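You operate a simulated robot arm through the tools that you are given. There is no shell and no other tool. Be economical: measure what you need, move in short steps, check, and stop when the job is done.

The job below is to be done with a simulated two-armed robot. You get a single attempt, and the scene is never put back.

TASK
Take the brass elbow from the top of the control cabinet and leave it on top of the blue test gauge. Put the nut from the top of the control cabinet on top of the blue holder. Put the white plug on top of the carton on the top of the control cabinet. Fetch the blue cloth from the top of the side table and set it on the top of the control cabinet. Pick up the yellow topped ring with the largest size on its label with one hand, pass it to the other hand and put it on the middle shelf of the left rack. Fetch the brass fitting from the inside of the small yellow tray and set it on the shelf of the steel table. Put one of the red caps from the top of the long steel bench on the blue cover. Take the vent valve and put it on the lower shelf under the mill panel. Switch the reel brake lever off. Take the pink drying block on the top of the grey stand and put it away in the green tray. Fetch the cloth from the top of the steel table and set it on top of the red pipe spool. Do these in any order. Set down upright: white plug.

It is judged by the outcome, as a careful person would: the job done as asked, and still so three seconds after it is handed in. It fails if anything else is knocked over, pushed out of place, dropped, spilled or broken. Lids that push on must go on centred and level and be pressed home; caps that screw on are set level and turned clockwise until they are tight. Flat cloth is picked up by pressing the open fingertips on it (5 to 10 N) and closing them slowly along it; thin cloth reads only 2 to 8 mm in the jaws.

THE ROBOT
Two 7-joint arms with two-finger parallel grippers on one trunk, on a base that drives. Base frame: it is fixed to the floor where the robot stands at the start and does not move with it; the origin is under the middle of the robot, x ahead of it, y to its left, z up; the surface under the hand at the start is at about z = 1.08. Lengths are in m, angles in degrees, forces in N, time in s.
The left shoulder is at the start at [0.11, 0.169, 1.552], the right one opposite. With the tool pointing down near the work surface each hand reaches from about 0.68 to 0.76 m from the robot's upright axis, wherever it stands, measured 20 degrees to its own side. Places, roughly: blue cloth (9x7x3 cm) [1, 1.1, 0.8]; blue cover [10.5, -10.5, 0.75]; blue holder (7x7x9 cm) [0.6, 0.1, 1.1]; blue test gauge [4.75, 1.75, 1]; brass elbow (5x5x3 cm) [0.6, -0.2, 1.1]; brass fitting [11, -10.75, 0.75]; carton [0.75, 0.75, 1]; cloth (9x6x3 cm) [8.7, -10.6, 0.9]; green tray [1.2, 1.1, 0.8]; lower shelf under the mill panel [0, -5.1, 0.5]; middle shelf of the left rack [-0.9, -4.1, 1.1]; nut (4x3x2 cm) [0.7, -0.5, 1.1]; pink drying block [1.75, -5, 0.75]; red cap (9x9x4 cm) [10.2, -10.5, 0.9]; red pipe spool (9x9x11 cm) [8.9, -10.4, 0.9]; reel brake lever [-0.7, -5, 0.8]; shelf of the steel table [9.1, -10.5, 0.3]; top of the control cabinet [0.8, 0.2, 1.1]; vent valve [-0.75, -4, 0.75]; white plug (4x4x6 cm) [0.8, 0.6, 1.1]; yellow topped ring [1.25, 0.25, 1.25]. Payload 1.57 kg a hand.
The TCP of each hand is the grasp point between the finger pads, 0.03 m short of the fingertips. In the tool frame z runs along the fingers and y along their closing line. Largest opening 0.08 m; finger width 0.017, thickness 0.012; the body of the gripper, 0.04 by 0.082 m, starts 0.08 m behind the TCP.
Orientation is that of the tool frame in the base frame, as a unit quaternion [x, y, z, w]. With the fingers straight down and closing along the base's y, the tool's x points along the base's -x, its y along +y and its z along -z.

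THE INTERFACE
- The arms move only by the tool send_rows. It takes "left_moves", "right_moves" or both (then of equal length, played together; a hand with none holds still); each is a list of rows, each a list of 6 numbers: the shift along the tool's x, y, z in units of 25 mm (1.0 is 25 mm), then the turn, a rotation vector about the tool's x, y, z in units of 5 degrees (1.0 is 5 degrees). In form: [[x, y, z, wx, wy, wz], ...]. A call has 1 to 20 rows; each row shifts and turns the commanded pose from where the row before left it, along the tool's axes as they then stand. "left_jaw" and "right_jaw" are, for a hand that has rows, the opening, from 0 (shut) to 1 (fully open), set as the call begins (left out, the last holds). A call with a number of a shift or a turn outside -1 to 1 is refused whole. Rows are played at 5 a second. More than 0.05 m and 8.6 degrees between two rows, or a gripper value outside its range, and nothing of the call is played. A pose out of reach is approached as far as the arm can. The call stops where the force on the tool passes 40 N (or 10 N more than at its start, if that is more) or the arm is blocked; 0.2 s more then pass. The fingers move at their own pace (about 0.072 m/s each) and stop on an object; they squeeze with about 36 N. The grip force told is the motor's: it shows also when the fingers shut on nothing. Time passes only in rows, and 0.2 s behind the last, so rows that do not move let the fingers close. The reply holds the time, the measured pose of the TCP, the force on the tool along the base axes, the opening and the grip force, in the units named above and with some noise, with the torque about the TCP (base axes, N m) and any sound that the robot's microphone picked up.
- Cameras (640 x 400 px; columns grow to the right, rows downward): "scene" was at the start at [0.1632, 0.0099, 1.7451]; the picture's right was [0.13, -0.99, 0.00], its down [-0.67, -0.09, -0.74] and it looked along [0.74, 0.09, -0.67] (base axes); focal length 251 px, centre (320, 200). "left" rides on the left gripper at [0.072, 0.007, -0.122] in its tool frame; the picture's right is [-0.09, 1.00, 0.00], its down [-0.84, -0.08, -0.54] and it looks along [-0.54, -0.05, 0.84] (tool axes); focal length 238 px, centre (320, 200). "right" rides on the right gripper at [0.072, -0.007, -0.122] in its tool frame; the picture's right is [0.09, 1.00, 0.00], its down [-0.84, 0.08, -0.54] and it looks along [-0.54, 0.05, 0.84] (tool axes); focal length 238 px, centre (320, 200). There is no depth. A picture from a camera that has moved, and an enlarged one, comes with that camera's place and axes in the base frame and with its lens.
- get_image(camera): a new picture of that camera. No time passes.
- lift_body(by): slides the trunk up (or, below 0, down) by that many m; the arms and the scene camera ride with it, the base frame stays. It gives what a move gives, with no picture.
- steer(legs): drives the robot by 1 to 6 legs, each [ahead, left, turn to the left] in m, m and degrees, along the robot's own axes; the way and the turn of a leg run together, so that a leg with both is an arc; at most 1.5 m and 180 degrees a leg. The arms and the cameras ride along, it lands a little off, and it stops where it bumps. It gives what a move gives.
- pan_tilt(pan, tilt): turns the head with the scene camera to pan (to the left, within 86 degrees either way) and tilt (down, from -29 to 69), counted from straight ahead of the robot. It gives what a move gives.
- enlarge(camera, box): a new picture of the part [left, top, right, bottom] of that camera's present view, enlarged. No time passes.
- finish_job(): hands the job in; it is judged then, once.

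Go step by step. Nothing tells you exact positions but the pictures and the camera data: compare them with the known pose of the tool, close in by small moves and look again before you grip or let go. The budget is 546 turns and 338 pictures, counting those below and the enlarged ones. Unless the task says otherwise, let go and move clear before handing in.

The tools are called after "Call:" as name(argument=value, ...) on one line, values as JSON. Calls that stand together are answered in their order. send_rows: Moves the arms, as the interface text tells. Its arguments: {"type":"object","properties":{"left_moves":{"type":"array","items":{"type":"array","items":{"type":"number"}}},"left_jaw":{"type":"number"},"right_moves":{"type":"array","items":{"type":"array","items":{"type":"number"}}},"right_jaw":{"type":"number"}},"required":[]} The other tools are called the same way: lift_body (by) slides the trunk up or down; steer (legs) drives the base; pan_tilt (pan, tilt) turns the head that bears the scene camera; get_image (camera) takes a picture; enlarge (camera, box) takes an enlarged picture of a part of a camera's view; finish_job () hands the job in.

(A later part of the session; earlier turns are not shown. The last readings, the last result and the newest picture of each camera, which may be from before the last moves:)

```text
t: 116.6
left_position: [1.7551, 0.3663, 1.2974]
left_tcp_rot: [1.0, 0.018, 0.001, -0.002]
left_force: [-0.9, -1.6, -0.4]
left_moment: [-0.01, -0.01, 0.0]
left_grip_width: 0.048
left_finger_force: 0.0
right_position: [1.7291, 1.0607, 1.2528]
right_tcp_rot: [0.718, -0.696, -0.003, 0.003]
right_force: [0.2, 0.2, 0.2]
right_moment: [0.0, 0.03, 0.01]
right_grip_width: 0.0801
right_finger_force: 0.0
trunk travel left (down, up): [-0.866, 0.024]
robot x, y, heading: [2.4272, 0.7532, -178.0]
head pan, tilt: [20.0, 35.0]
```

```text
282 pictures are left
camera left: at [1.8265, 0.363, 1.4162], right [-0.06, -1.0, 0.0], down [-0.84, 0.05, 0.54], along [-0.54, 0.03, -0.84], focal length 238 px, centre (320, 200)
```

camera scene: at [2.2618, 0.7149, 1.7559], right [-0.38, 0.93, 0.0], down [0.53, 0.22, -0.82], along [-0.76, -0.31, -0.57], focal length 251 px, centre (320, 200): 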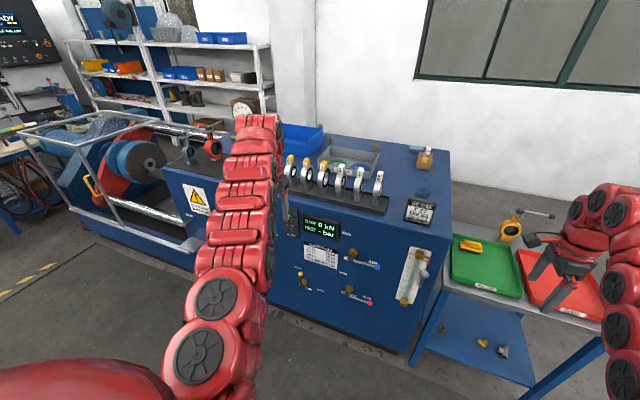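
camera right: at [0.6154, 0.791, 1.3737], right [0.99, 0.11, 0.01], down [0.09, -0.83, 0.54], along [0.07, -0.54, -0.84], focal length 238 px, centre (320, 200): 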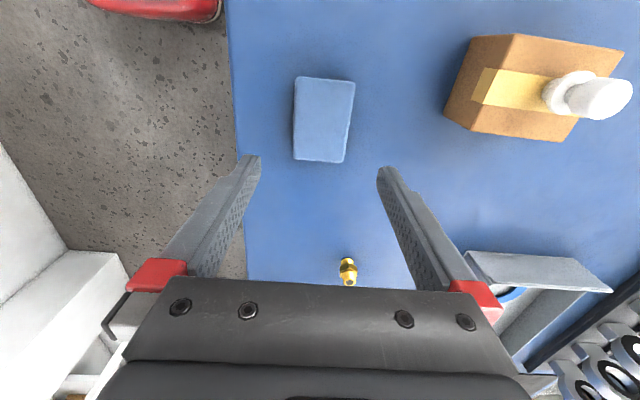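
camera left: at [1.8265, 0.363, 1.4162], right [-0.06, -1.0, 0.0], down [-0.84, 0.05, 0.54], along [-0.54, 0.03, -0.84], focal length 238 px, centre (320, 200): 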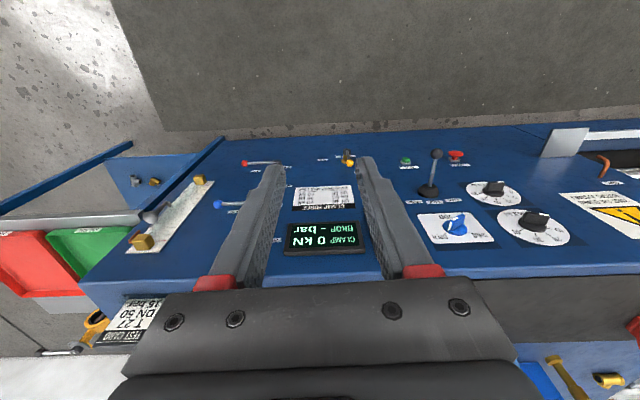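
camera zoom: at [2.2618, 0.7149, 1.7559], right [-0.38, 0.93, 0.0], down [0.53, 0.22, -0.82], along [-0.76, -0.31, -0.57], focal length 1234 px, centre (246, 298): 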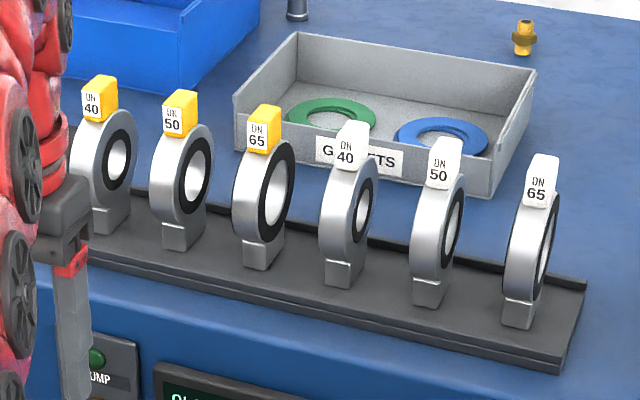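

Rings seen from the back; the yellow DN65 is third from the left. I raise the left hand a bit, and approach.

Call:
send_rows(left_moves=[[0, 0, -0.8, 0, 0, 0], [0, 0, -0.8, 0, 0, 0], [0, 0, 0, 0, 0, 0]], left_jaw=1)

Call:
steer(legs=[[0.32, 0, -1.9]])

Call:
get_image(camera="left")

Call:
get_image(camera="scene")

```text
t: 117.4
left_position: [1.7613, 0.3644, 1.3253]
left_tcp_rot: [1.0, 0.018, 0.0, -0.001]
left_force: [0.2, 0.2, 0.1]
left_moment: [0.02, -0.03, -0.01]
left_grip_width: 0.0799
left_finger_force: 0.1
left hand out of reach, approached as far as the arm can: row 1, 2
right_position: [1.7296, 1.0602, 1.2529]
right_tcp_rot: [0.719, -0.695, -0.003, 0.003]
right_force: [0.9, -0.7, -0.2]
right_moment: [0.03, 0.03, -0.01]
right_grip_width: 0.0799
right_finger_force: 0.0
trunk travel left (down, up): [-0.866, 0.024]
robot x, y, heading: [2.4262, 0.7525, -178.0]
head pan, tilt: [20.0, 35.0]
```

```text
t: 119.5
left_position: [1.4268, 0.3747, 1.3269]
left_tcp_rot: [1.0, 0.004, 0.0, -0.001]
left_force: [0.3, 0.6, 0.5]
left_moment: [0.05, 0.01, -0.02]
left_grip_width: 0.08
left_finger_force: 0.1
right_position: [1.412, 1.0704, 1.2548]
right_tcp_rot: [0.709, -0.705, -0.004, 0.004]
right_force: [-0.2, -0.5, 1.1]
right_moment: [0.01, -0.01, -0.02]
right_grip_width: 0.0801
right_finger_force: 0.0
trunk travel left (down, up): [-0.866, 0.024]
robot x, y, heading: [2.0967, 0.7456, -179.4]
head pan, tilt: [20.0, 35.0]
```

```text
281 pictures are left
camera left: at [1.4988, 0.3687, 1.4466], right [-0.08, -1.0, 0.0], down [-0.84, 0.07, 0.54], along [-0.54, 0.05, -0.84], focal length 238 px, centre (320, 200)
```

left: 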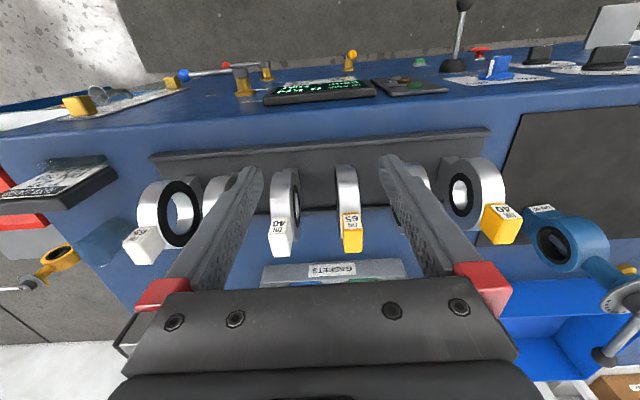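

```text
280 pictures are left
camera scene: at [1.9365, 0.7116, 1.7561], right [-0.35, 0.94, 0.0], down [0.54, 0.2, -0.82], along [-0.77, -0.29, -0.57], focal length 251 px, centre (320, 200)
```

scene: 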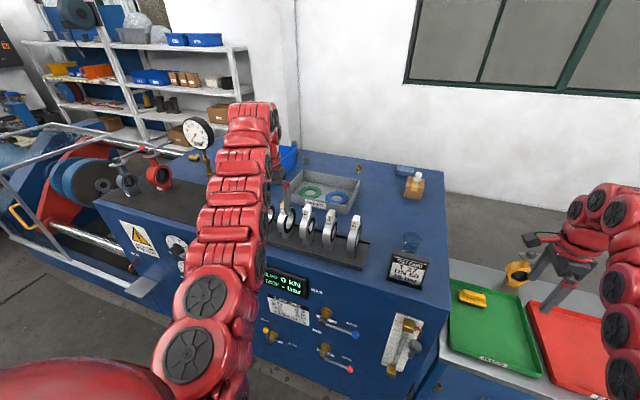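

Call:
steer(legs=[[0.09, 0.1, -0.6]])

Call:
get_image(camera="left")

```text
t: 120.8
left_position: [1.333, 0.2843, 1.3262]
left_tcp_rot: [1.0, -0.001, 0.0, 0.0]
left_force: [0.4, 0.5, 1.1]
left_moment: [-0.05, 0.0, 0.01]
left_grip_width: 0.0802
left_finger_force: 0.1
right_position: [1.3263, 0.982, 1.254]
right_tcp_rot: [-0.706, 0.708, 0.005, -0.004]
right_force: [0.0, 0.2, 0.0]
right_moment: [-0.04, 0.03, 0.0]
right_grip_width: 0.08
right_finger_force: 0.1
trunk travel left (down, up): [-0.866, 0.024]
robot x, y, heading: [2.0076, 0.6482, -179.8]
head pan, tilt: [20.0, 35.0]
```

```text
279 pictures are left
camera left: at [1.4048, 0.2792, 1.4468], right [-0.09, -1.0, 0.0], down [-0.84, 0.08, 0.54], along [-0.54, 0.05, -0.84], focal length 238 px, centre (320, 200)
```

left: 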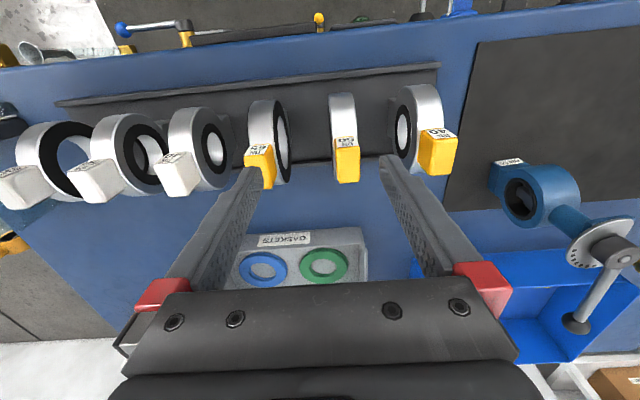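

Call:
enlarge(camera="left", box=[220, 80, 470, 220])

```text
2.56 times, centred on (345, 150) of left
camera zoom: at [1.4048, 0.2792, 1.4468], right [-0.09, -1.0, 0.0], down [-0.84, 0.08, 0.54], along [-0.54, 0.05, -0.84], focal length 610 px, centre (256, 328)
```

zoom: 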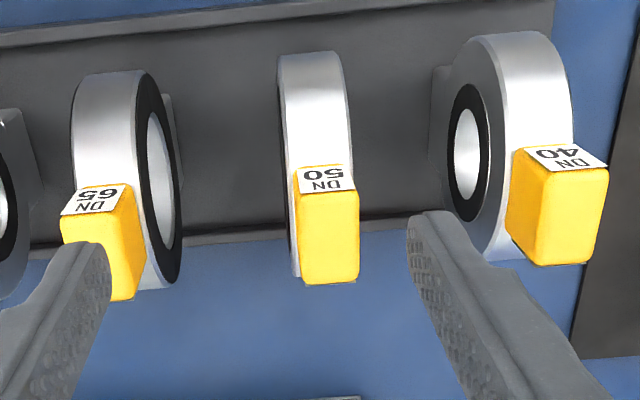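

Call:
send_rows(left_moves=[[-0.28, -0.77, 0, 0, 0, 0], [-0.28, -0.77, 0, 0, 0, 0], [-0.28, -0.78, 0, 0, 0, 0], [0, 0, 0, 0, 0, 0]], left_jaw=0.75)

Call:
get_image(camera="left")

```text
t: 121.8
left_position: [1.3157, 0.341, 1.3213]
left_tcp_rot: [1.0, -0.001, 0.001, 0.0]
left_force: [-0.7, -0.5, -0.2]
left_moment: [0.03, -0.02, -0.03]
left_grip_width: 0.0601
left_finger_force: 0.0
left hand out of reach, approached as far as the arm can: row 3
right_position: [1.3257, 0.9796, 1.2519]
right_tcp_rot: [-0.706, 0.708, 0.006, -0.003]
right_force: [-0.7, -1.5, 0.1]
right_moment: [0.0, 0.0, 0.01]
right_grip_width: 0.08
right_finger_force: 0.1
trunk travel left (down, up): [-0.866, 0.024]
robot x, y, heading: [2.0065, 0.6476, -180.1]
head pan, tilt: [20.0, 35.0]
```

```text
277 pictures are left
camera left: at [1.3884, 0.3354, 1.4413], right [-0.09, -1.0, 0.0], down [-0.84, 0.08, 0.54], along [-0.54, 0.05, -0.84], focal length 238 px, centre (320, 200)
```

left: 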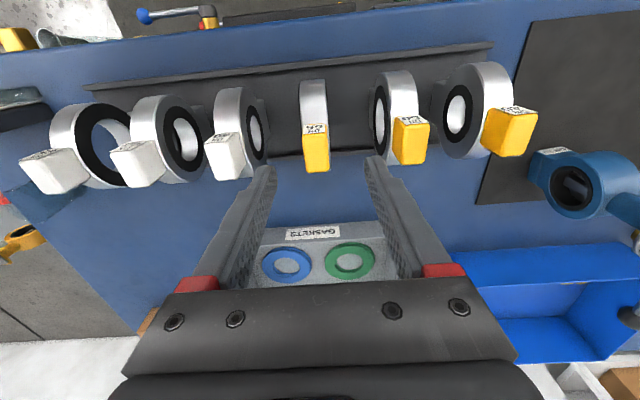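

Call:
send_rows(left_moves=[[-0.06, -0.13, 0.8, 0, 0, 0], [0, 0, 0.8, 0, 0, 0], [0, 0, 0.4, 0, 0, 0], [0, 0, 0, 0, 0, 0]])

Call:
get_image(camera="left")

```text
t: 122.8
left_position: [1.3134, 0.3452, 1.2722]
left_tcp_rot: [1.0, -0.001, 0.0, 0.0]
left_force: [-1.1, 1.1, -0.8]
left_moment: [0.02, 0.01, -0.03]
left_grip_width: 0.0599
left_finger_force: 0.2
right_position: [1.3253, 0.9807, 1.2533]
right_tcp_rot: [-0.706, 0.709, 0.004, -0.003]
right_force: [-0.1, -0.4, -0.3]
right_moment: [-0.01, 0.02, 0.01]
right_grip_width: 0.0803
right_finger_force: 0.0
trunk travel left (down, up): [-0.866, 0.024]
robot x, y, heading: [2.0084, 0.6437, -180.2]
head pan, tilt: [20.0, 35.0]
```

```text
276 pictures are left
camera left: at [1.3849, 0.3392, 1.3915], right [-0.09, -1.0, 0.0], down [-0.84, 0.08, 0.54], along [-0.54, 0.05, -0.84], focal length 238 px, centre (320, 200)
```

left: 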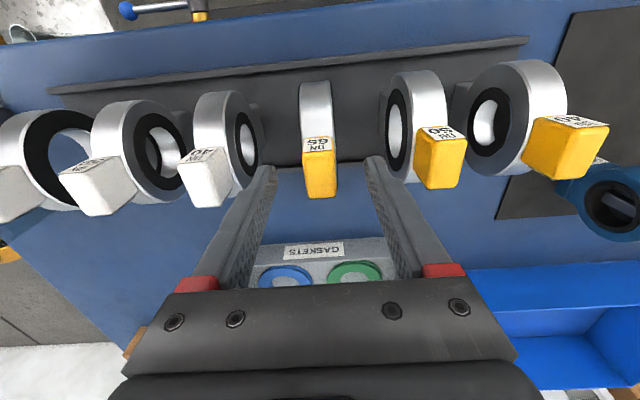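

Call:
send_rows(left_moves=[[0, 0, 0.7, 0, 0, 0], [0, 0, 0.4, 0, 0, 0], [0, 0, 0, 0, 0, 0]])

Call:
send_rows(left_moves=[[0, 0, 0, 0, 0, 0], [0, 0, 0, 0, 0, 0], [0, 0, 0, 0, 0, 0], [0, 0, 0, 0, 0, 0]], left_jaw=0)

Call:
get_image(camera="left")

```text
t: 123.6
left_position: [1.3126, 0.3443, 1.2453]
left_tcp_rot: [1.0, 0.0, 0.002, -0.001]
left_force: [-0.4, -0.5, -0.1]
left_moment: [0.0, -0.04, -0.03]
left_grip_width: 0.0601
left_finger_force: 0.0
right_position: [1.325, 0.9808, 1.2536]
right_tcp_rot: [-0.706, 0.709, 0.005, -0.003]
right_force: [0.9, 0.2, -0.1]
right_moment: [0.0, 0.01, 0.01]
right_grip_width: 0.0801
right_finger_force: 0.0
trunk travel left (down, up): [-0.866, 0.024]
robot x, y, heading: [2.0079, 0.6457, -180.1]
head pan, tilt: [20.0, 35.0]
```

```text
t: 124.6
left_position: [1.3127, 0.3453, 1.2467]
left_tcp_rot: [1.0, -0.001, 0.001, 0.0]
left_force: [0.1, 0.4, 0.7]
left_moment: [0.01, 0.04, 0.0]
left_grip_width: 0.0257
left_finger_force: 35.5
right_position: [1.3243, 0.9806, 1.2534]
right_tcp_rot: [-0.706, 0.708, 0.004, -0.003]
right_force: [-0.4, 0.2, 0.2]
right_moment: [-0.01, 0.01, 0.01]
right_grip_width: 0.0799
right_finger_force: 0.1
trunk travel left (down, up): [-0.866, 0.024]
robot x, y, heading: [2.0087, 0.6474, -179.7]
head pan, tilt: [20.0, 35.0]
```

```text
275 pictures are left
camera left: at [1.3851, 0.3384, 1.3652], right [-0.09, -1.0, 0.0], down [-0.84, 0.08, 0.54], along [-0.54, 0.05, -0.84], focal length 238 px, centre (320, 200)
```

left: 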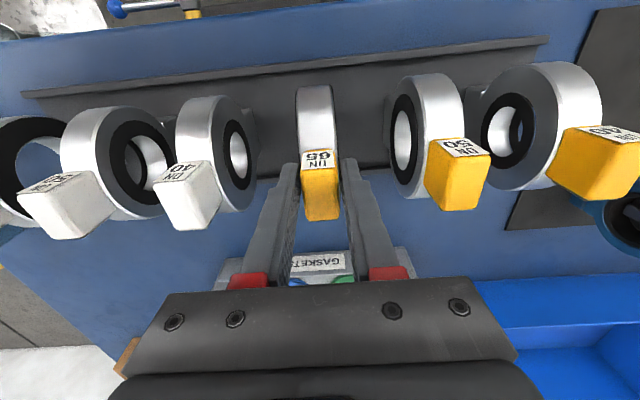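

Tag is gripped. Lifting slowly, then backing straight away.

Call:
send_rows(left_moves=[[0, 0, -0.2, 0, 0, 0], [0, 0, -0.4, 0, 0, 0], [0, 0, -0.5, 0, 0, 0], [0, 0, -0.5, 0, 0, 0], [0, 0, -0.5, 0, 0, 0], [0, 0, -0.5, 0, 0, 0], [0, 0, 0, 0, 0, 0]])

Call:
get_image(camera="left")

Call:
enlarge(camera="scene", box=[220, 150, 400, 290])

```text
t: 126.2
left_position: [1.3124, 0.344, 1.309]
left_tcp_rot: [1.0, -0.001, 0.002, -0.001]
left_force: [0.6, -0.1, -4.4]
left_moment: [0.0, 0.0, -0.01]
left_grip_width: 0.0253
left_finger_force: 35.6
right_position: [1.3242, 0.9801, 1.2514]
right_tcp_rot: [-0.706, 0.709, 0.004, -0.003]
right_force: [0.2, -0.4, 0.5]
right_moment: [-0.03, -0.01, 0.02]
right_grip_width: 0.0798
right_finger_force: 0.0
trunk travel left (down, up): [-0.866, 0.024]
robot x, y, heading: [2.0049, 0.6454, -180.2]
head pan, tilt: [20.0, 35.0]
```

```text
274 pictures are left
camera left: at [1.3839, 0.3385, 1.4293], right [-0.09, -1.0, 0.0], down [-0.84, 0.08, 0.54], along [-0.54, 0.05, -0.84], focal length 238 px, centre (320, 200)
```

left: 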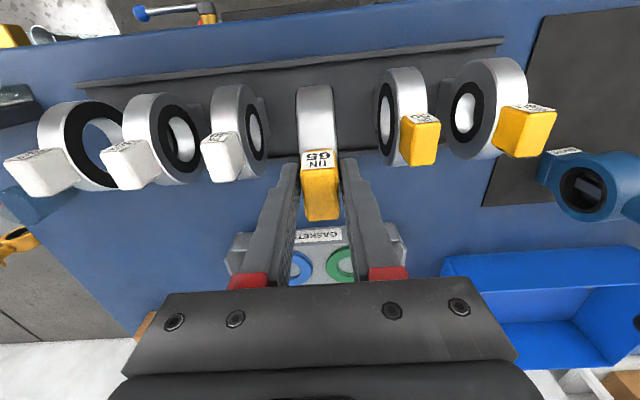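

```text
2.86 times, centred on (310, 220) of scene
camera zoom: at [1.8436, 0.6157, 1.7557], right [-0.34, 0.94, 0.0], down [0.54, 0.2, -0.82], along [-0.77, -0.28, -0.57], focal length 716 px, centre (349, 143)
```

zoom: 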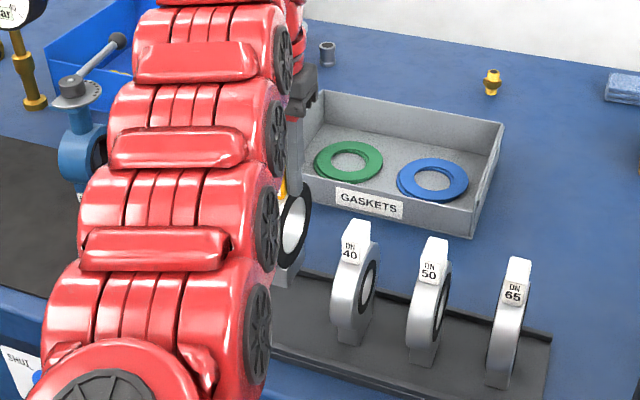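

The ring is free (about 0.45 kg). Backing away from the cabinet, then turning the left hand 90° and the right hand to point left for the handover.

Call:
steer(legs=[[-0.6, 0, 0]])

Call:
send_rows(left_moves=[[0, 0, 0, 0, 0, 1], [0, 0, 0, 0, 0, 1], [0, 0, 0, 0, 0, 1], [0, 0, 0, 0, 0, 1], [0, 0, 0, 0, 0, 1], [0, 0, 0, 0, 0, 1], [0, 0, 0, 0, 0, 1], [0, 0, 0, 0, 0, 1], [0, 0, 0, 0, 0, 1], [0, 0, 0, 0, 0, 1], [0, 0, 0, 0, 0, 1], [0, 0, 0, 0, 0, 1], [0, 0, 0, 0, 0, 1], [0, 0, 0, 0, 0, 1], [0, 0, 0, 0, 0, 1], [0, 0, 0, 0, 0, 1], [0, 0, 0, 0, 0, 1], [0, 0, 0, 0, 0, 1], [0, 0, 0, 0, 0, 0]], right_moves=[[0, 0, 0, 0, 1, 0], [0, 0, 0, 0, 1, 0], [0, 0, 0, 0, 1, 0], [0, 0, 0, 0, 1, 0], [0, 0, 0, 0, 1, 0], [0, 0, 0, 0, 1, 0], [0, 0, 0, 0, 1, 0], [0, 0, 0, 0, 1, 0], [0, 0, 0, 0, 1, 0], [0, 0, 0, 0, 1, 0], [0, 0, 0, 0, 1, 0], [0, 0, 0, 0, 1, 0], [0, 0, 0, 0, 1, 0], [0, 0, 0, 0, 1, 0], [0, 0, 0, 0, 1, 0], [0, 0, 0, 0, 1, 0], [0, 0, 0, 0, 1, 0], [0, 0, 0, 0, 1, 0], [0, 0, 0, 0, 0, 0]])

Call:
pan_tilt(pan=0, tilt=45)

Call:
get_image(camera="scene")

```text
t: 129.6
left_position: [1.9075, 0.3503, 1.3082]
left_tcp_rot: [1.0, -0.007, 0.002, 0.0]
left_force: [-0.1, 0.2, -4.5]
left_moment: [0.03, 0.0, -0.03]
left_grip_width: 0.0259
left_finger_force: 36.0
right_position: [1.9292, 0.9863, 1.2526]
right_tcp_rot: [-0.701, 0.713, 0.005, -0.003]
right_force: [0.2, -0.2, 0.1]
right_moment: [0.02, -0.04, -0.03]
right_grip_width: 0.0801
right_finger_force: 0.0
trunk travel left (down, up): [-0.866, 0.024]
robot x, y, heading: [2.6072, 0.643, 179.2]
head pan, tilt: [20.0, 35.0]
```

```text
t: 133.6
left_position: [1.9089, 0.3496, 1.3091]
left_tcp_rot: [-0.702, 0.712, -0.001, 0.002]
left_force: [-0.3, 0.0, -4.4]
left_moment: [-0.01, -0.04, 0.02]
left_grip_width: 0.0257
left_finger_force: 35.8
right_position: [2.0133, 0.8763, 1.3123]
right_tcp_rot: [0.499, -0.502, 0.493, 0.506]
right_force: [-0.7, 0.2, 0.1]
right_moment: [0.01, 0.01, 0.02]
right_grip_width: 0.08
right_finger_force: 0.1
right hand out of reach, approached as far as the arm can: row 4, 5, 7, 8, 9, 10, 11, 12, 13, 14, 16, 17, 18
trunk travel left (down, up): [-0.866, 0.024]
robot x, y, heading: [2.6091, 0.6428, 179.4]
head pan, tilt: [20.0, 35.0]
```

```text
t: 134.5
left_position: [1.9093, 0.3492, 1.3096]
left_tcp_rot: [-0.702, 0.712, 0.001, 0.001]
left_force: [-0.5, 0.7, -4.7]
left_moment: [0.0, -0.01, -0.02]
left_grip_width: 0.0254
left_finger_force: 36.4
right_position: [2.0138, 0.8782, 1.3118]
right_tcp_rot: [0.499, -0.502, 0.492, 0.506]
right_force: [0.2, -0.3, -0.6]
right_moment: [-0.02, 0.02, -0.02]
right_grip_width: 0.0801
right_finger_force: 0.1
trunk travel left (down, up): [-0.866, 0.024]
robot x, y, heading: [2.6094, 0.6461, 179.6]
head pan, tilt: [0.0, 45.0]
```

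```text
272 pictures are left
camera scene: at [2.4459, 0.6438, 1.741], right [0.01, 1.0, 0.0], down [0.71, -0.01, -0.71], along [-0.71, 0.01, -0.71], focal length 251 px, centre (320, 200)
```

scene: 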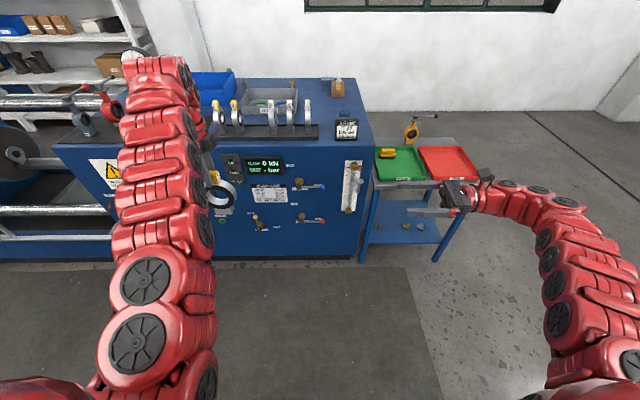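

Both orientations reached. Bringing the left hand toward the middle and the right hand to a pre-grasp beside the ring's rim.

Call:
send_rows(left_moves=[[-1, -0.27, 0, 0, 0, 0], [-1, -0.27, 0, 0, 0, 0], [-1, -0.27, 0, 0, 0, 0], [-1, -0.27, 0, 0, 0, 0], [-1, -0.27, 0, 0, 0, 0], [-1, -0.27, 0, 0, 0, 0], [-1, -0.3, 0, 0, 0, 0], [0, 0, 0, 0, 0, 0]])

Call:
send_rows(right_moves=[[-0.33, 0.228, 0.9, 0, 0, 0], [-0.33, 0.228, 0.9, 0, 0, 0], [-0.33, 0.228, 0.9, 0, 0, 0], [-0.33, 0.228, 0.9, 0, 0, 0], [-0.33, 0.228, 0.9, 0, 0, 0], [-0.33, 0.228, 0.9, 0, 0, 0], [-0.33, 0.228, 0.9, 0, 0, 0], [-0.33, 0.228, 0.8, 0, 0, 0], [-0.33, 0.228, 0.5, 0, 0, 0], [-0.33, 0.228, 0, 0, 0, 0], [0, 0, 0, 0, 0, 0]])

Call:
get_image(camera="right")

Call:
enlarge(camera="scene", box=[160, 100, 480, 300])

```text
t: 136.3
left_position: [1.956, 0.5267, 1.2993]
left_tcp_rot: [-0.703, 0.711, 0.0, 0.001]
left_force: [0.2, -0.2, -4.9]
left_moment: [-0.01, 0.01, -0.02]
left_grip_width: 0.0257
left_finger_force: 35.8
left hand out of reach, approached as far as the arm can: row 5, 7
right_position: [2.0132, 0.8772, 1.3114]
right_tcp_rot: [0.499, -0.503, 0.493, 0.506]
right_force: [-0.3, -0.8, -0.3]
right_moment: [0.01, -0.02, 0.01]
right_grip_width: 0.0801
right_finger_force: 0.0
trunk travel left (down, up): [-0.866, 0.024]
robot x, y, heading: [2.6075, 0.6442, 179.3]
head pan, tilt: [0.0, 45.0]
```

```text
t: 138.7
left_position: [1.9552, 0.5263, 1.2988]
left_tcp_rot: [-0.702, 0.712, 0.0, 0.0]
left_force: [0.8, -0.1, -3.5]
left_moment: [0.0, 0.02, 0.01]
left_grip_width: 0.0257
left_finger_force: 35.8
right_position: [1.9545, 0.6885, 1.2307]
right_tcp_rot: [0.5, -0.502, 0.492, 0.507]
right_force: [1.2, -0.3, 0.2]
right_moment: [-0.02, -0.03, 0.0]
right_grip_width: 0.0801
right_finger_force: 0.1
trunk travel left (down, up): [-0.866, 0.024]
robot x, y, heading: [2.6105, 0.6429, 179.5]
head pan, tilt: [0.0, 45.0]
```

```text
271 pictures are left
camera right: at [1.9633, 0.8102, 1.3015], right [-0.99, 0.02, 0.1], down [-0.08, 0.55, -0.83], along [-0.07, -0.84, -0.54], focal length 238 px, centre (320, 200)
```

right: 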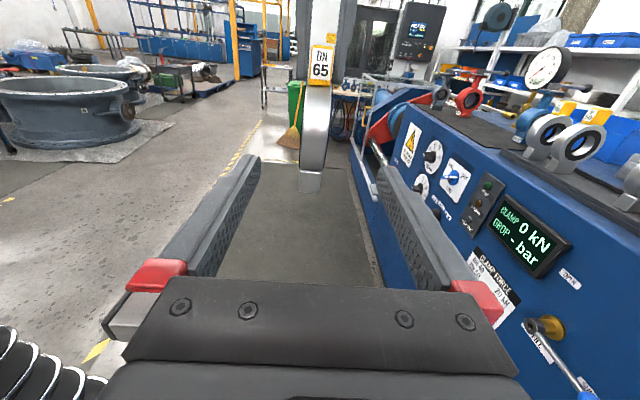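

```text
2.00 times, centred on (320, 200) of scene
camera zoom: at [2.4459, 0.644, 1.7409], right [0.01, 1.0, 0.0], down [0.71, -0.01, -0.71], along [-0.71, 0.01, -0.71], focal length 501 px, centre (320, 200)
```

zoom: 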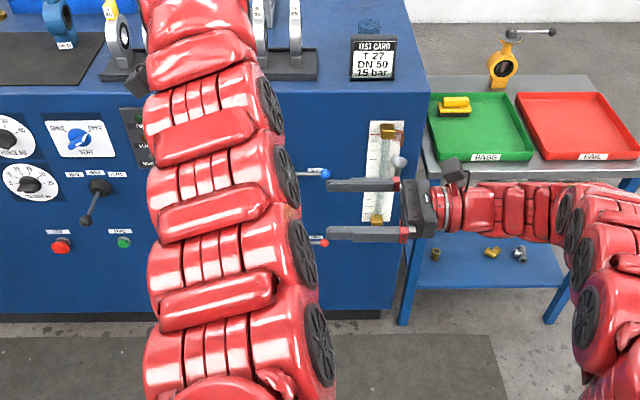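

Aligned with the ring's rim. Advancing the right hand around the rim.

Call:
send_rows(right_moves=[[-0.2, -0.05, 0.8, 0, 0, 0], [-0.2, -0.05, 0.8, 0, 0, 0], [0, 0, 0.8, 0, 0, 0], [0, 0, 0.8, 0, 0, 0], [0, 0, 0.8, 0, 0, 0], [0, 0, 0.5, 0, 0, 0], [0, 0, 0, 0, 0, 0]])

Call:
get_image(camera="right")

```text
t: 140.3
left_position: [1.9553, 0.5266, 1.2993]
left_tcp_rot: [-0.702, 0.712, 0.0, 0.001]
left_force: [0.0, 0.4, -4.3]
left_moment: [-0.02, 0.0, 0.02]
left_grip_width: 0.0258
left_finger_force: 36.0
right_position: [1.9524, 0.576, 1.2208]
right_tcp_rot: [0.499, -0.502, 0.492, 0.506]
right_force: [-0.5, 1.0, -0.1]
right_moment: [-0.04, 0.01, -0.02]
right_grip_width: 0.0799
right_finger_force: 0.0
trunk travel left (down, up): [-0.866, 0.024]
robot x, y, heading: [2.6093, 0.64, 179.4]
head pan, tilt: [0.0, 45.0]
```

```text
269 pictures are left
camera right: at [1.9632, 0.6981, 1.2904], right [-0.99, 0.02, 0.1], down [-0.08, 0.55, -0.83], along [-0.07, -0.84, -0.54], focal length 238 px, centre (320, 200)
```

right: 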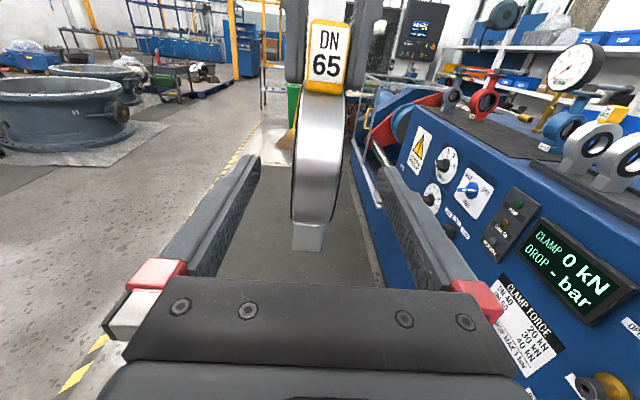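

Call:
send_rows(right_moves=[[0, 0, 0.4, 0, 0, 0], [0, 0, 0.4, 0, 0, 0], [0, 0, 0, 0, 0, 0]])

Call:
send_rows(right_moves=[[0, 0, 0, 0, 0, 0], [0, 0, 0, 0, 0, 0], [0, 0, 0, 0, 0, 0], [0, 0, 0, 0, 0, 0], [0, 0, 0, 0, 0, 0]], right_jaw=0)

Call:
get_image(camera="right")

```text
t: 141.1
left_position: [1.9551, 0.5275, 1.2985]
left_tcp_rot: [-0.702, 0.712, 0.0, 0.0]
left_force: [0.2, -0.3, -4.2]
left_moment: [-0.03, 0.0, 0.04]
left_grip_width: 0.0254
left_finger_force: 35.5
right_position: [1.953, 0.5571, 1.2213]
right_tcp_rot: [0.498, -0.503, 0.492, 0.507]
right_force: [-0.5, 0.4, -0.5]
right_moment: [-0.01, -0.01, -0.01]
right_grip_width: 0.0799
right_finger_force: 0.1
trunk travel left (down, up): [-0.866, 0.024]
robot x, y, heading: [2.6085, 0.6426, 179.3]
head pan, tilt: [0.0, 45.0]
```

```text
t: 142.3
left_position: [1.9555, 0.5262, 1.2997]
left_tcp_rot: [-0.702, 0.712, 0.0, 0.0]
left_force: [-20.2, -5.4, -4.5]
left_moment: [-0.1, 0.86, 0.26]
left_grip_width: 0.0256
left_finger_force: 36.2
right_position: [1.9544, 0.5569, 1.2194]
right_tcp_rot: [0.499, -0.502, 0.493, 0.505]
right_force: [20.3, 4.0, 1.1]
right_moment: [-0.28, 0.77, 0.36]
right_grip_width: 0.0262
right_finger_force: 36.5
trunk travel left (down, up): [-0.866, 0.024]
robot x, y, heading: [2.6073, 0.6415, 179.2]
head pan, tilt: [0.0, 45.0]
```

```text
268 pictures are left
camera right: at [1.9633, 0.6784, 1.2916], right [-0.99, 0.01, 0.1], down [-0.08, 0.55, -0.83], along [-0.07, -0.84, -0.54], focal length 238 px, centre (320, 200)
```

right: 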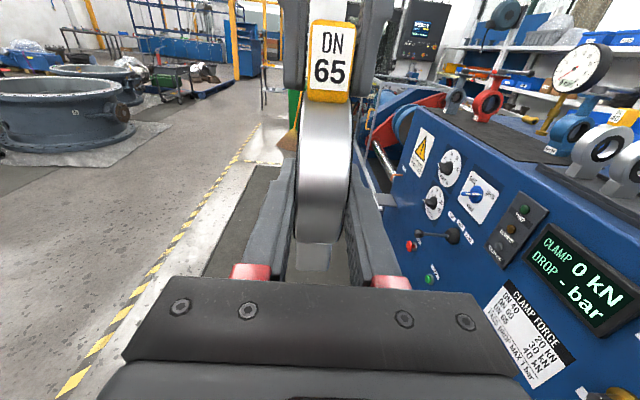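

Both hands hold it. Opening the left and lowering the right hand away with the ring.

Call:
send_rows(left_moves=[[0, 0, 0, 0, 0, 0], [0, 0, 0, 0, 0, 0], [0, 0, 0, 0, 0, 0]], left_jaw=0.8)

Call:
send_rows(right_moves=[[-0.5, 0, 0, 0, 0, 0], [-0.6, 0, 0, 0, 0, 0], [-0.6, 0, 0, 0, 0, 0], [-0.6, 0, 0, 0, 0, 0], [-0.6, 0, 0, 0, 0, 0], [0, 0, 0, 0, 0, 0]])

Call:
get_image(camera="right")

```text
t: 143.1
left_position: [1.956, 0.5267, 1.2996]
left_tcp_rot: [-0.702, 0.712, 0.0, 0.001]
left_force: [-0.2, -0.8, 0.1]
left_moment: [0.01, -0.01, -0.01]
left_grip_width: 0.0641
left_finger_force: 0.2
right_position: [1.9525, 0.5574, 1.221]
right_tcp_rot: [0.498, -0.503, 0.493, 0.506]
right_force: [-0.8, -0.1, 0.1]
right_moment: [0.12, -0.01, 0.02]
right_grip_width: 0.0258
right_finger_force: 36.0
trunk travel left (down, up): [-0.866, 0.024]
robot x, y, heading: [2.6093, 0.639, 179.5]
head pan, tilt: [0.0, 45.0]
```

```text
t: 144.5
left_position: [1.9541, 0.5262, 1.3006]
left_tcp_rot: [-0.702, 0.712, 0.0, 0.0]
left_force: [0.0, 0.3, 0.2]
left_moment: [0.01, 0.0, -0.02]
left_grip_width: 0.0639
left_finger_force: 0.1
right_position: [1.9527, 0.5568, 1.1462]
right_tcp_rot: [0.499, -0.502, 0.492, 0.506]
right_force: [0.3, -0.9, 0.4]
right_moment: [0.12, -0.02, 0.01]
right_grip_width: 0.0259
right_finger_force: 35.8
trunk travel left (down, up): [-0.866, 0.024]
robot x, y, heading: [2.6072, 0.6424, 179.3]
head pan, tilt: [0.0, 45.0]
```

```text
267 pictures are left
camera right: at [1.9627, 0.6776, 1.2183], right [-0.99, 0.02, 0.1], down [-0.08, 0.55, -0.83], along [-0.07, -0.84, -0.54], focal length 238 px, centre (320, 200)
```

right: 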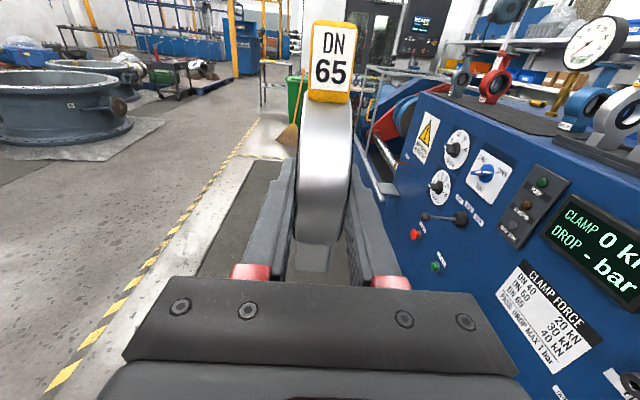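

Handover done. Returning the left hand to its normal orientation and clear to its own side.

Call:
send_rows(left_moves=[[0.8, 0, 0, 0, 0, 0], [0.8, 0, 0, 0, 0, 0], [0.8, 0, 0, 0, 0, -1], [0.8, 0, 0, 0, 0, -1], [0, 0, 0, 0, 0, -1], [0, 0, 0, 0, 0, -1], [0, 0, 0, 0, 0, -1], [0, 0, 0, 0, 0, -1], [0, 0, 0, 0, 0, -1], [0, 0, 0, 0, 0, -1], [0, 0, 0, 0, 0, -1], [0, 0, 0, 0, 0, -1], [0, 0, 0, 0, 0, -1], [0, 0, 0, 0, 0, -1], [0, 0, 0, 0, 0, -1], [0, 0, 0, 0, 0, -1], [0, 0, 0, 0, 0, -1], [0, 0, 0, 0, 0, -1], [0, 0, 0, 0, 0, -1], [0, 0, 0, 0, 0, -1]])

Call:
send_rows(left_moves=[[0, 1, 0, 0, 0, 0], [0, 1, 0, 0, 0, 0], [0, 1, 0, 0, 0, 0], [0, 1, 0, 0, 0, 0], [0, 0, 0, 0, 0, 0]])

Call:
pan_tilt(pan=70, tilt=15)

Call:
get_image(camera="scene")

```text
t: 148.7
left_position: [1.9544, 0.4439, 1.2991]
left_tcp_rot: [1.0, -0.006, 0.0, 0.0]
left_force: [-0.7, -0.2, -0.4]
left_moment: [-0.01, 0.04, -0.03]
left_grip_width: 0.064
left_finger_force: 0.1
left hand out of reach, approached as far as the arm can: row 2
right_position: [1.9522, 0.5558, 1.1483]
right_tcp_rot: [0.499, -0.502, 0.493, 0.506]
right_force: [0.5, -0.3, -0.1]
right_moment: [0.11, 0.04, 0.01]
right_grip_width: 0.0256
right_finger_force: 35.9
trunk travel left (down, up): [-0.866, 0.024]
robot x, y, heading: [2.6094, 0.6429, 179.4]
head pan, tilt: [0.0, 45.0]
```

```text
t: 149.9
left_position: [1.9529, 0.3464, 1.2997]
left_tcp_rot: [1.0, -0.007, 0.001, 0.0]
left_force: [0.4, -0.3, -0.4]
left_moment: [-0.02, 0.0, -0.01]
left_grip_width: 0.0641
left_finger_force: 0.0
right_position: [1.953, 0.557, 1.1481]
right_tcp_rot: [0.499, -0.502, 0.493, 0.506]
right_force: [-0.5, -0.1, 0.2]
right_moment: [0.13, 0.0, 0.01]
right_grip_width: 0.0261
right_finger_force: 35.8
trunk travel left (down, up): [-0.866, 0.024]
robot x, y, heading: [2.6092, 0.6387, 179.2]
head pan, tilt: [0.0, 45.0]
```

```text
t: 151.3
left_position: [1.9538, 0.3469, 1.3002]
left_tcp_rot: [1.0, -0.007, 0.0, -0.001]
left_force: [-0.1, -0.1, -0.2]
left_moment: [0.01, 0.02, 0.0]
left_grip_width: 0.0642
left_finger_force: 0.0
right_position: [1.9518, 0.5564, 1.1465]
right_tcp_rot: [0.499, -0.503, 0.492, 0.506]
right_force: [0.3, 0.1, 0.3]
right_moment: [0.16, -0.02, 0.0]
right_grip_width: 0.0262
right_finger_force: 36.1
trunk travel left (down, up): [-0.866, 0.024]
robot x, y, heading: [2.6076, 0.6441, 179.2]
head pan, tilt: [70.0, 15.0]
```

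```text
266 pictures are left
camera scene: at [2.4939, 0.5555, 1.7877], right [-0.94, 0.35, 0.0], down [0.09, 0.24, -0.97], along [-0.34, -0.9, -0.26], focal length 251 px, centre (320, 200)
```

scene: 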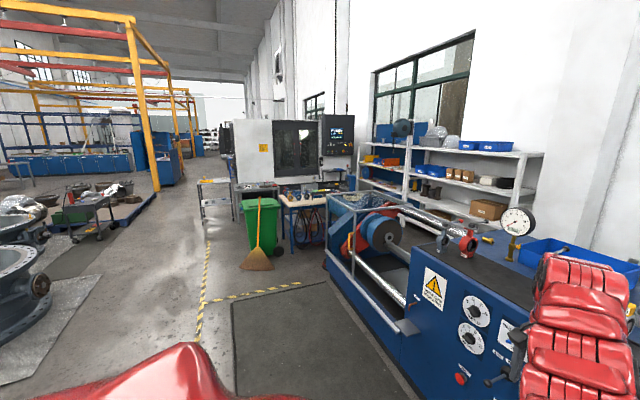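

The path leads along -y beside the machine. Driving left and looking again.

Call:
steer(legs=[[0, 1.4, 0], [0, 0.6, 0]])

Call:
get_image(camera="scene")

```text
t: 161.3
left_position: [1.9554, -1.6783, 1.3003]
left_tcp_rot: [1.0, 0.002, 0.002, -0.001]
left_force: [0.2, -0.4, -0.4]
left_moment: [0.0, -0.01, -0.03]
left_grip_width: 0.0642
left_finger_force: 0.1
right_position: [1.9497, -1.4686, 1.1479]
right_tcp_rot: [0.503, -0.498, 0.497, 0.502]
right_force: [0.3, 0.3, 0.1]
right_moment: [0.09, 0.02, 0.0]
right_grip_width: 0.0258
right_finger_force: 36.5
trunk travel left (down, up): [-0.866, 0.024]
robot x, y, heading: [2.6034, -1.3711, -179.7]
head pan, tilt: [70.0, 15.0]
```

```text
265 pictures are left
camera scene: at [2.4923, -1.4591, 1.7878], right [-0.94, 0.34, 0.0], down [0.09, 0.24, -0.97], along [-0.33, -0.91, -0.26], focal length 251 px, centre (320, 200)
```

scene: 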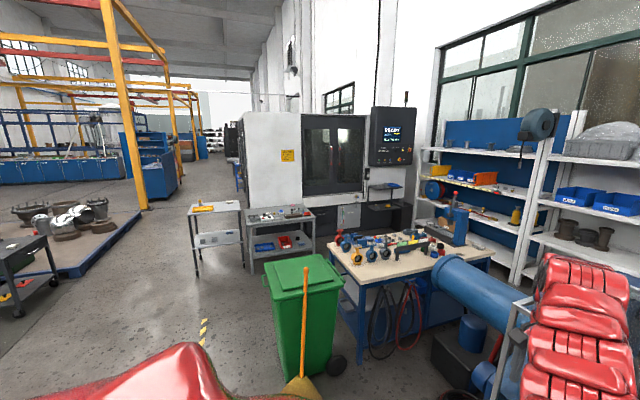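

I can make out the bench, bin, stands, mill and left rack. I'll go around the bin at x≈3.2 and then enter the nook along y≈-3.95.

Call:
steer(legs=[[-0.6, 0, -0.3], [0, 1.3, 0], [0, 1.28, 0]])

Call:
pan_tilt(pan=10, tilt=20)

Call:
get_image(camera="scene")

```text
t: 177.2
left_position: [2.6104, -4.3325, 1.3004]
left_tcp_rot: [1.0, 0.005, 0.001, 0.0]
left_force: [0.4, 0.4, -0.7]
left_moment: [0.01, 0.01, -0.01]
left_grip_width: 0.064
left_finger_force: 0.1
right_position: [2.6031, -4.1231, 1.1471]
right_tcp_rot: [0.505, -0.496, 0.499, 0.5]
right_force: [0.8, 0.4, 0.1]
right_moment: [0.13, 0.04, 0.01]
right_grip_width: 0.0261
right_finger_force: 35.8
trunk travel left (down, up): [-0.866, 0.024]
robot x, y, heading: [3.2624, -4.0211, -179.1]
head pan, tilt: [70.0, 15.0]
```

```text
t: 178.5
left_position: [2.6103, -4.333, 1.3003]
left_tcp_rot: [1.0, 0.005, 0.001, -0.001]
left_force: [0.3, 0.7, 0.1]
left_moment: [0.02, 0.02, -0.01]
left_grip_width: 0.0642
left_finger_force: 0.1
right_position: [2.6037, -4.1238, 1.1474]
right_tcp_rot: [0.505, -0.497, 0.498, 0.5]
right_force: [-0.7, -0.6, -0.2]
right_moment: [0.1, 0.01, 0.02]
right_grip_width: 0.0257
right_finger_force: 35.7
trunk travel left (down, up): [-0.866, 0.024]
robot x, y, heading: [3.2579, -4.024, -179.4]
head pan, tilt: [10.0, 20.0]
```

```text
264 pictures are left
camera scene: at [3.0844, -4.0405, 1.7796], right [-0.19, 0.98, 0.0], down [0.34, 0.06, -0.94], along [-0.92, -0.18, -0.34], focal length 251 px, centre (320, 200)
```

scene: 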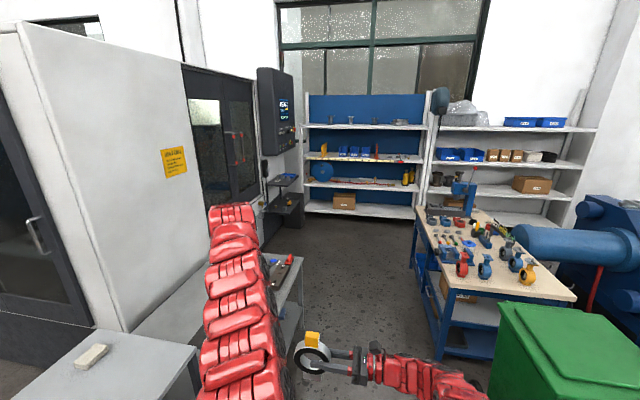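

Call:
enlarge(camera="scene", box=[240, 80, 440, 220])

Call:
enlarge(camera="scene", box=[30, 230, 330, 400])

```text
2.86 times, centred on (340, 150) of scene
camera zoom: at [3.0844, -4.0405, 1.7796], right [-0.19, 0.98, 0.0], down [0.34, 0.06, -0.94], along [-0.92, -0.18, -0.34], focal length 716 px, centre (263, 343)
```

zoom: 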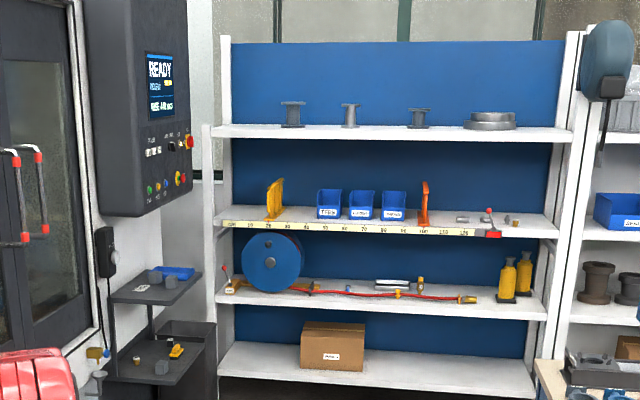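

```text
2.13 times, centred on (180, 315) of scene
camera zoom: at [3.0844, -4.0405, 1.7796], right [-0.19, 0.98, 0.0], down [0.34, 0.06, -0.94], along [-0.92, -0.18, -0.34], focal length 535 px, centre (619, -45)
```

zoom: 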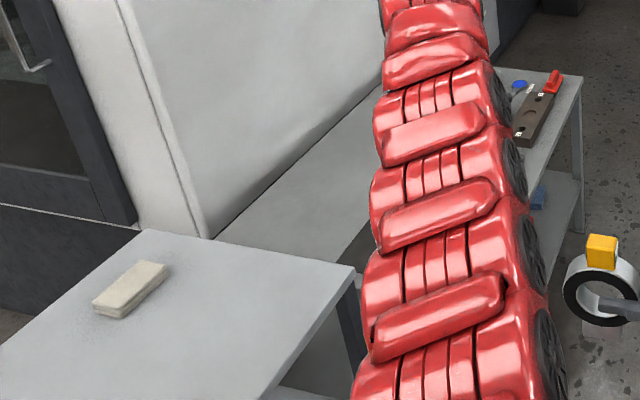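

I can see the rack, its reel with lever, and the shelf under the mill panel. First I turn the right hand to point ahead (ring plane fore-aft, foot down), then drive in.

Call:
send_rows(right_moves=[[0, 0, -0.5, -1, 0, 0], [0, 0, -0.5, -1, 0, 0], [0, 0, -0.5, -1, 0, 0], [0, 0, 0, -1, 0, 0], [0, 0, 0, -1, 0, 0], [0, 0, 0, -1, 0, 0], [0, 0, 0, -1, 0, 0], [0, 0, 0, -1, 0, 0], [0, 0, 0, -1, 0, 0], [0, 0, 0, -1, 0, 0], [0, 0, 0, -1, 0, 0], [0, 0, 0, -1, 0, 0], [0, 0, 0, -1, 0, 0], [0, 0, 0, -1, 0, 0], [0, 0, 0, -1, 0, 0], [0, 0, 0, -1, 0, 0], [0, 0, 0, -1, 0, 0], [0, 0, 0, -1, 0, 0], [0, 0, 0, 0, 0, 0]])

Call:
get_image(camera="right")

Call:
steer(legs=[[1.0, 0, 0], [1.0, 0, 0]])

Call:
get_image(camera="scene")

```text
t: 182.5
left_position: [2.6107, -4.3324, 1.2998]
left_tcp_rot: [1.0, 0.006, 0.0, -0.001]
left_force: [0.2, 0.3, -0.2]
left_moment: [-0.01, 0.0, -0.01]
left_grip_width: 0.064
left_finger_force: 0.1
right_position: [2.5434, -4.0918, 1.0973]
right_tcp_rot: [0.126, -0.693, 0.124, 0.699]
right_force: [0.2, 0.6, 0.3]
right_moment: [0.01, -0.11, 0.0]
right_grip_width: 0.026
right_finger_force: 36.0
right hand out of reach, approached as far as the arm can: row 6, 7, 8, 9, 10, 11, 12, 15, 16, 17, 18
trunk travel left (down, up): [-0.866, 0.024]
robot x, y, heading: [3.2502, -4.0209, -179.2]
head pan, tilt: [10.0, 20.0]
```

```text
261 pictures are left
camera right: at [2.6602, -4.0561, 1.1679], right [-0.35, 0.93, 0.1], down [0.47, 0.26, -0.84], along [-0.81, -0.25, -0.53], focal length 238 px, centre (320, 200)
```

right: 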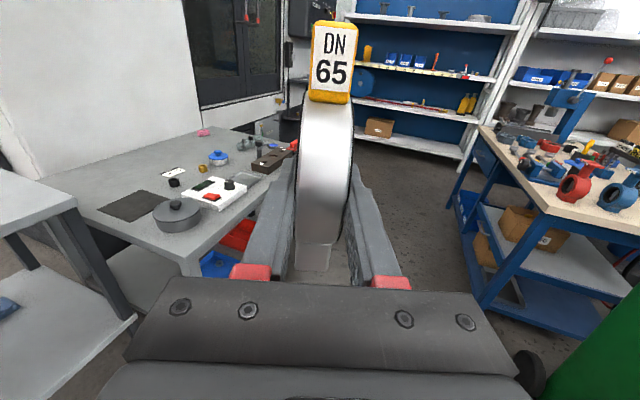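

```text
t: 192.4
left_position: [0.6475, -4.4408, 1.2997]
left_tcp_rot: [0.999, 0.034, 0.0, -0.001]
left_force: [-0.2, -0.2, 0.1]
left_moment: [0.02, 0.02, 0.0]
left_grip_width: 0.0639
left_finger_force: 0.1
right_position: [0.5664, -4.2036, 1.0986]
right_tcp_rot: [0.146, -0.688, 0.143, 0.696]
right_force: [-1.5, -0.5, 0.2]
right_moment: [0.07, -0.13, 0.01]
right_grip_width: 0.0261
right_finger_force: 35.6
trunk travel left (down, up): [-0.866, 0.024]
robot x, y, heading: [1.2749, -4.0944, -176.0]
head pan, tilt: [10.0, 20.0]
```

```text
260 pictures are left
camera scene: at [1.105, -4.1213, 1.7797], right [-0.24, 0.97, 0.0], down [0.33, 0.08, -0.94], along [-0.91, -0.23, -0.34], focal length 251 px, centre (320, 200)
```

scene: 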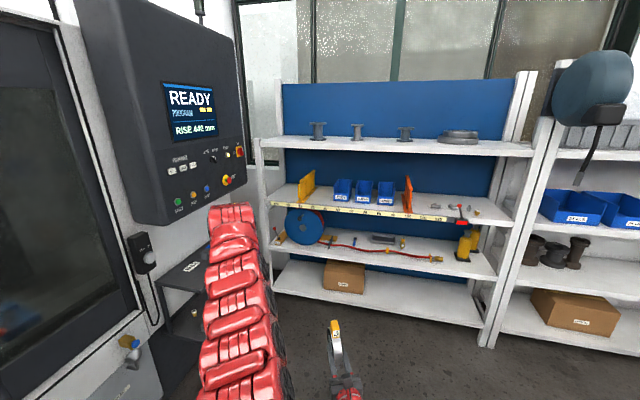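

Call:
enlarge(camera="scene", box=[250, 160, 510, 300])

Call:
enlarge(camera="scene", box=[260, 200, 360, 260])

```text
2.46 times, centred on (380, 230) of scene
camera zoom: at [1.105, -4.1213, 1.7797], right [-0.24, 0.97, 0.0], down [0.33, 0.08, -0.94], along [-0.91, -0.23, -0.34], focal length 617 px, centre (172, 126)
```

zoom: 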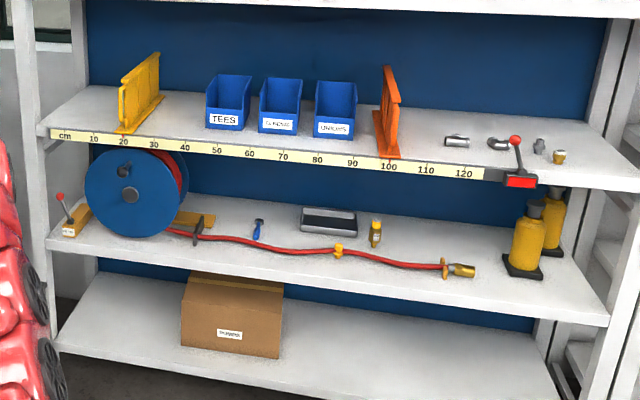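

```text
6.40 times, centred on (310, 230) of scene
camera zoom: at [1.105, -4.1213, 1.7797], right [-0.24, 0.97, 0.0], down [0.33, 0.08, -0.94], along [-0.91, -0.23, -0.34], focal length 1604 px, centre (384, 8)
```

zoom: 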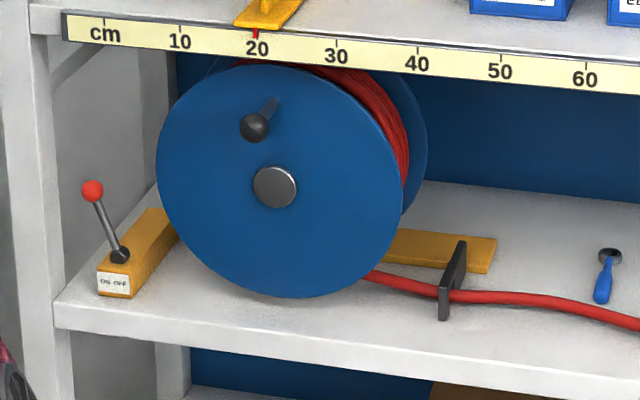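

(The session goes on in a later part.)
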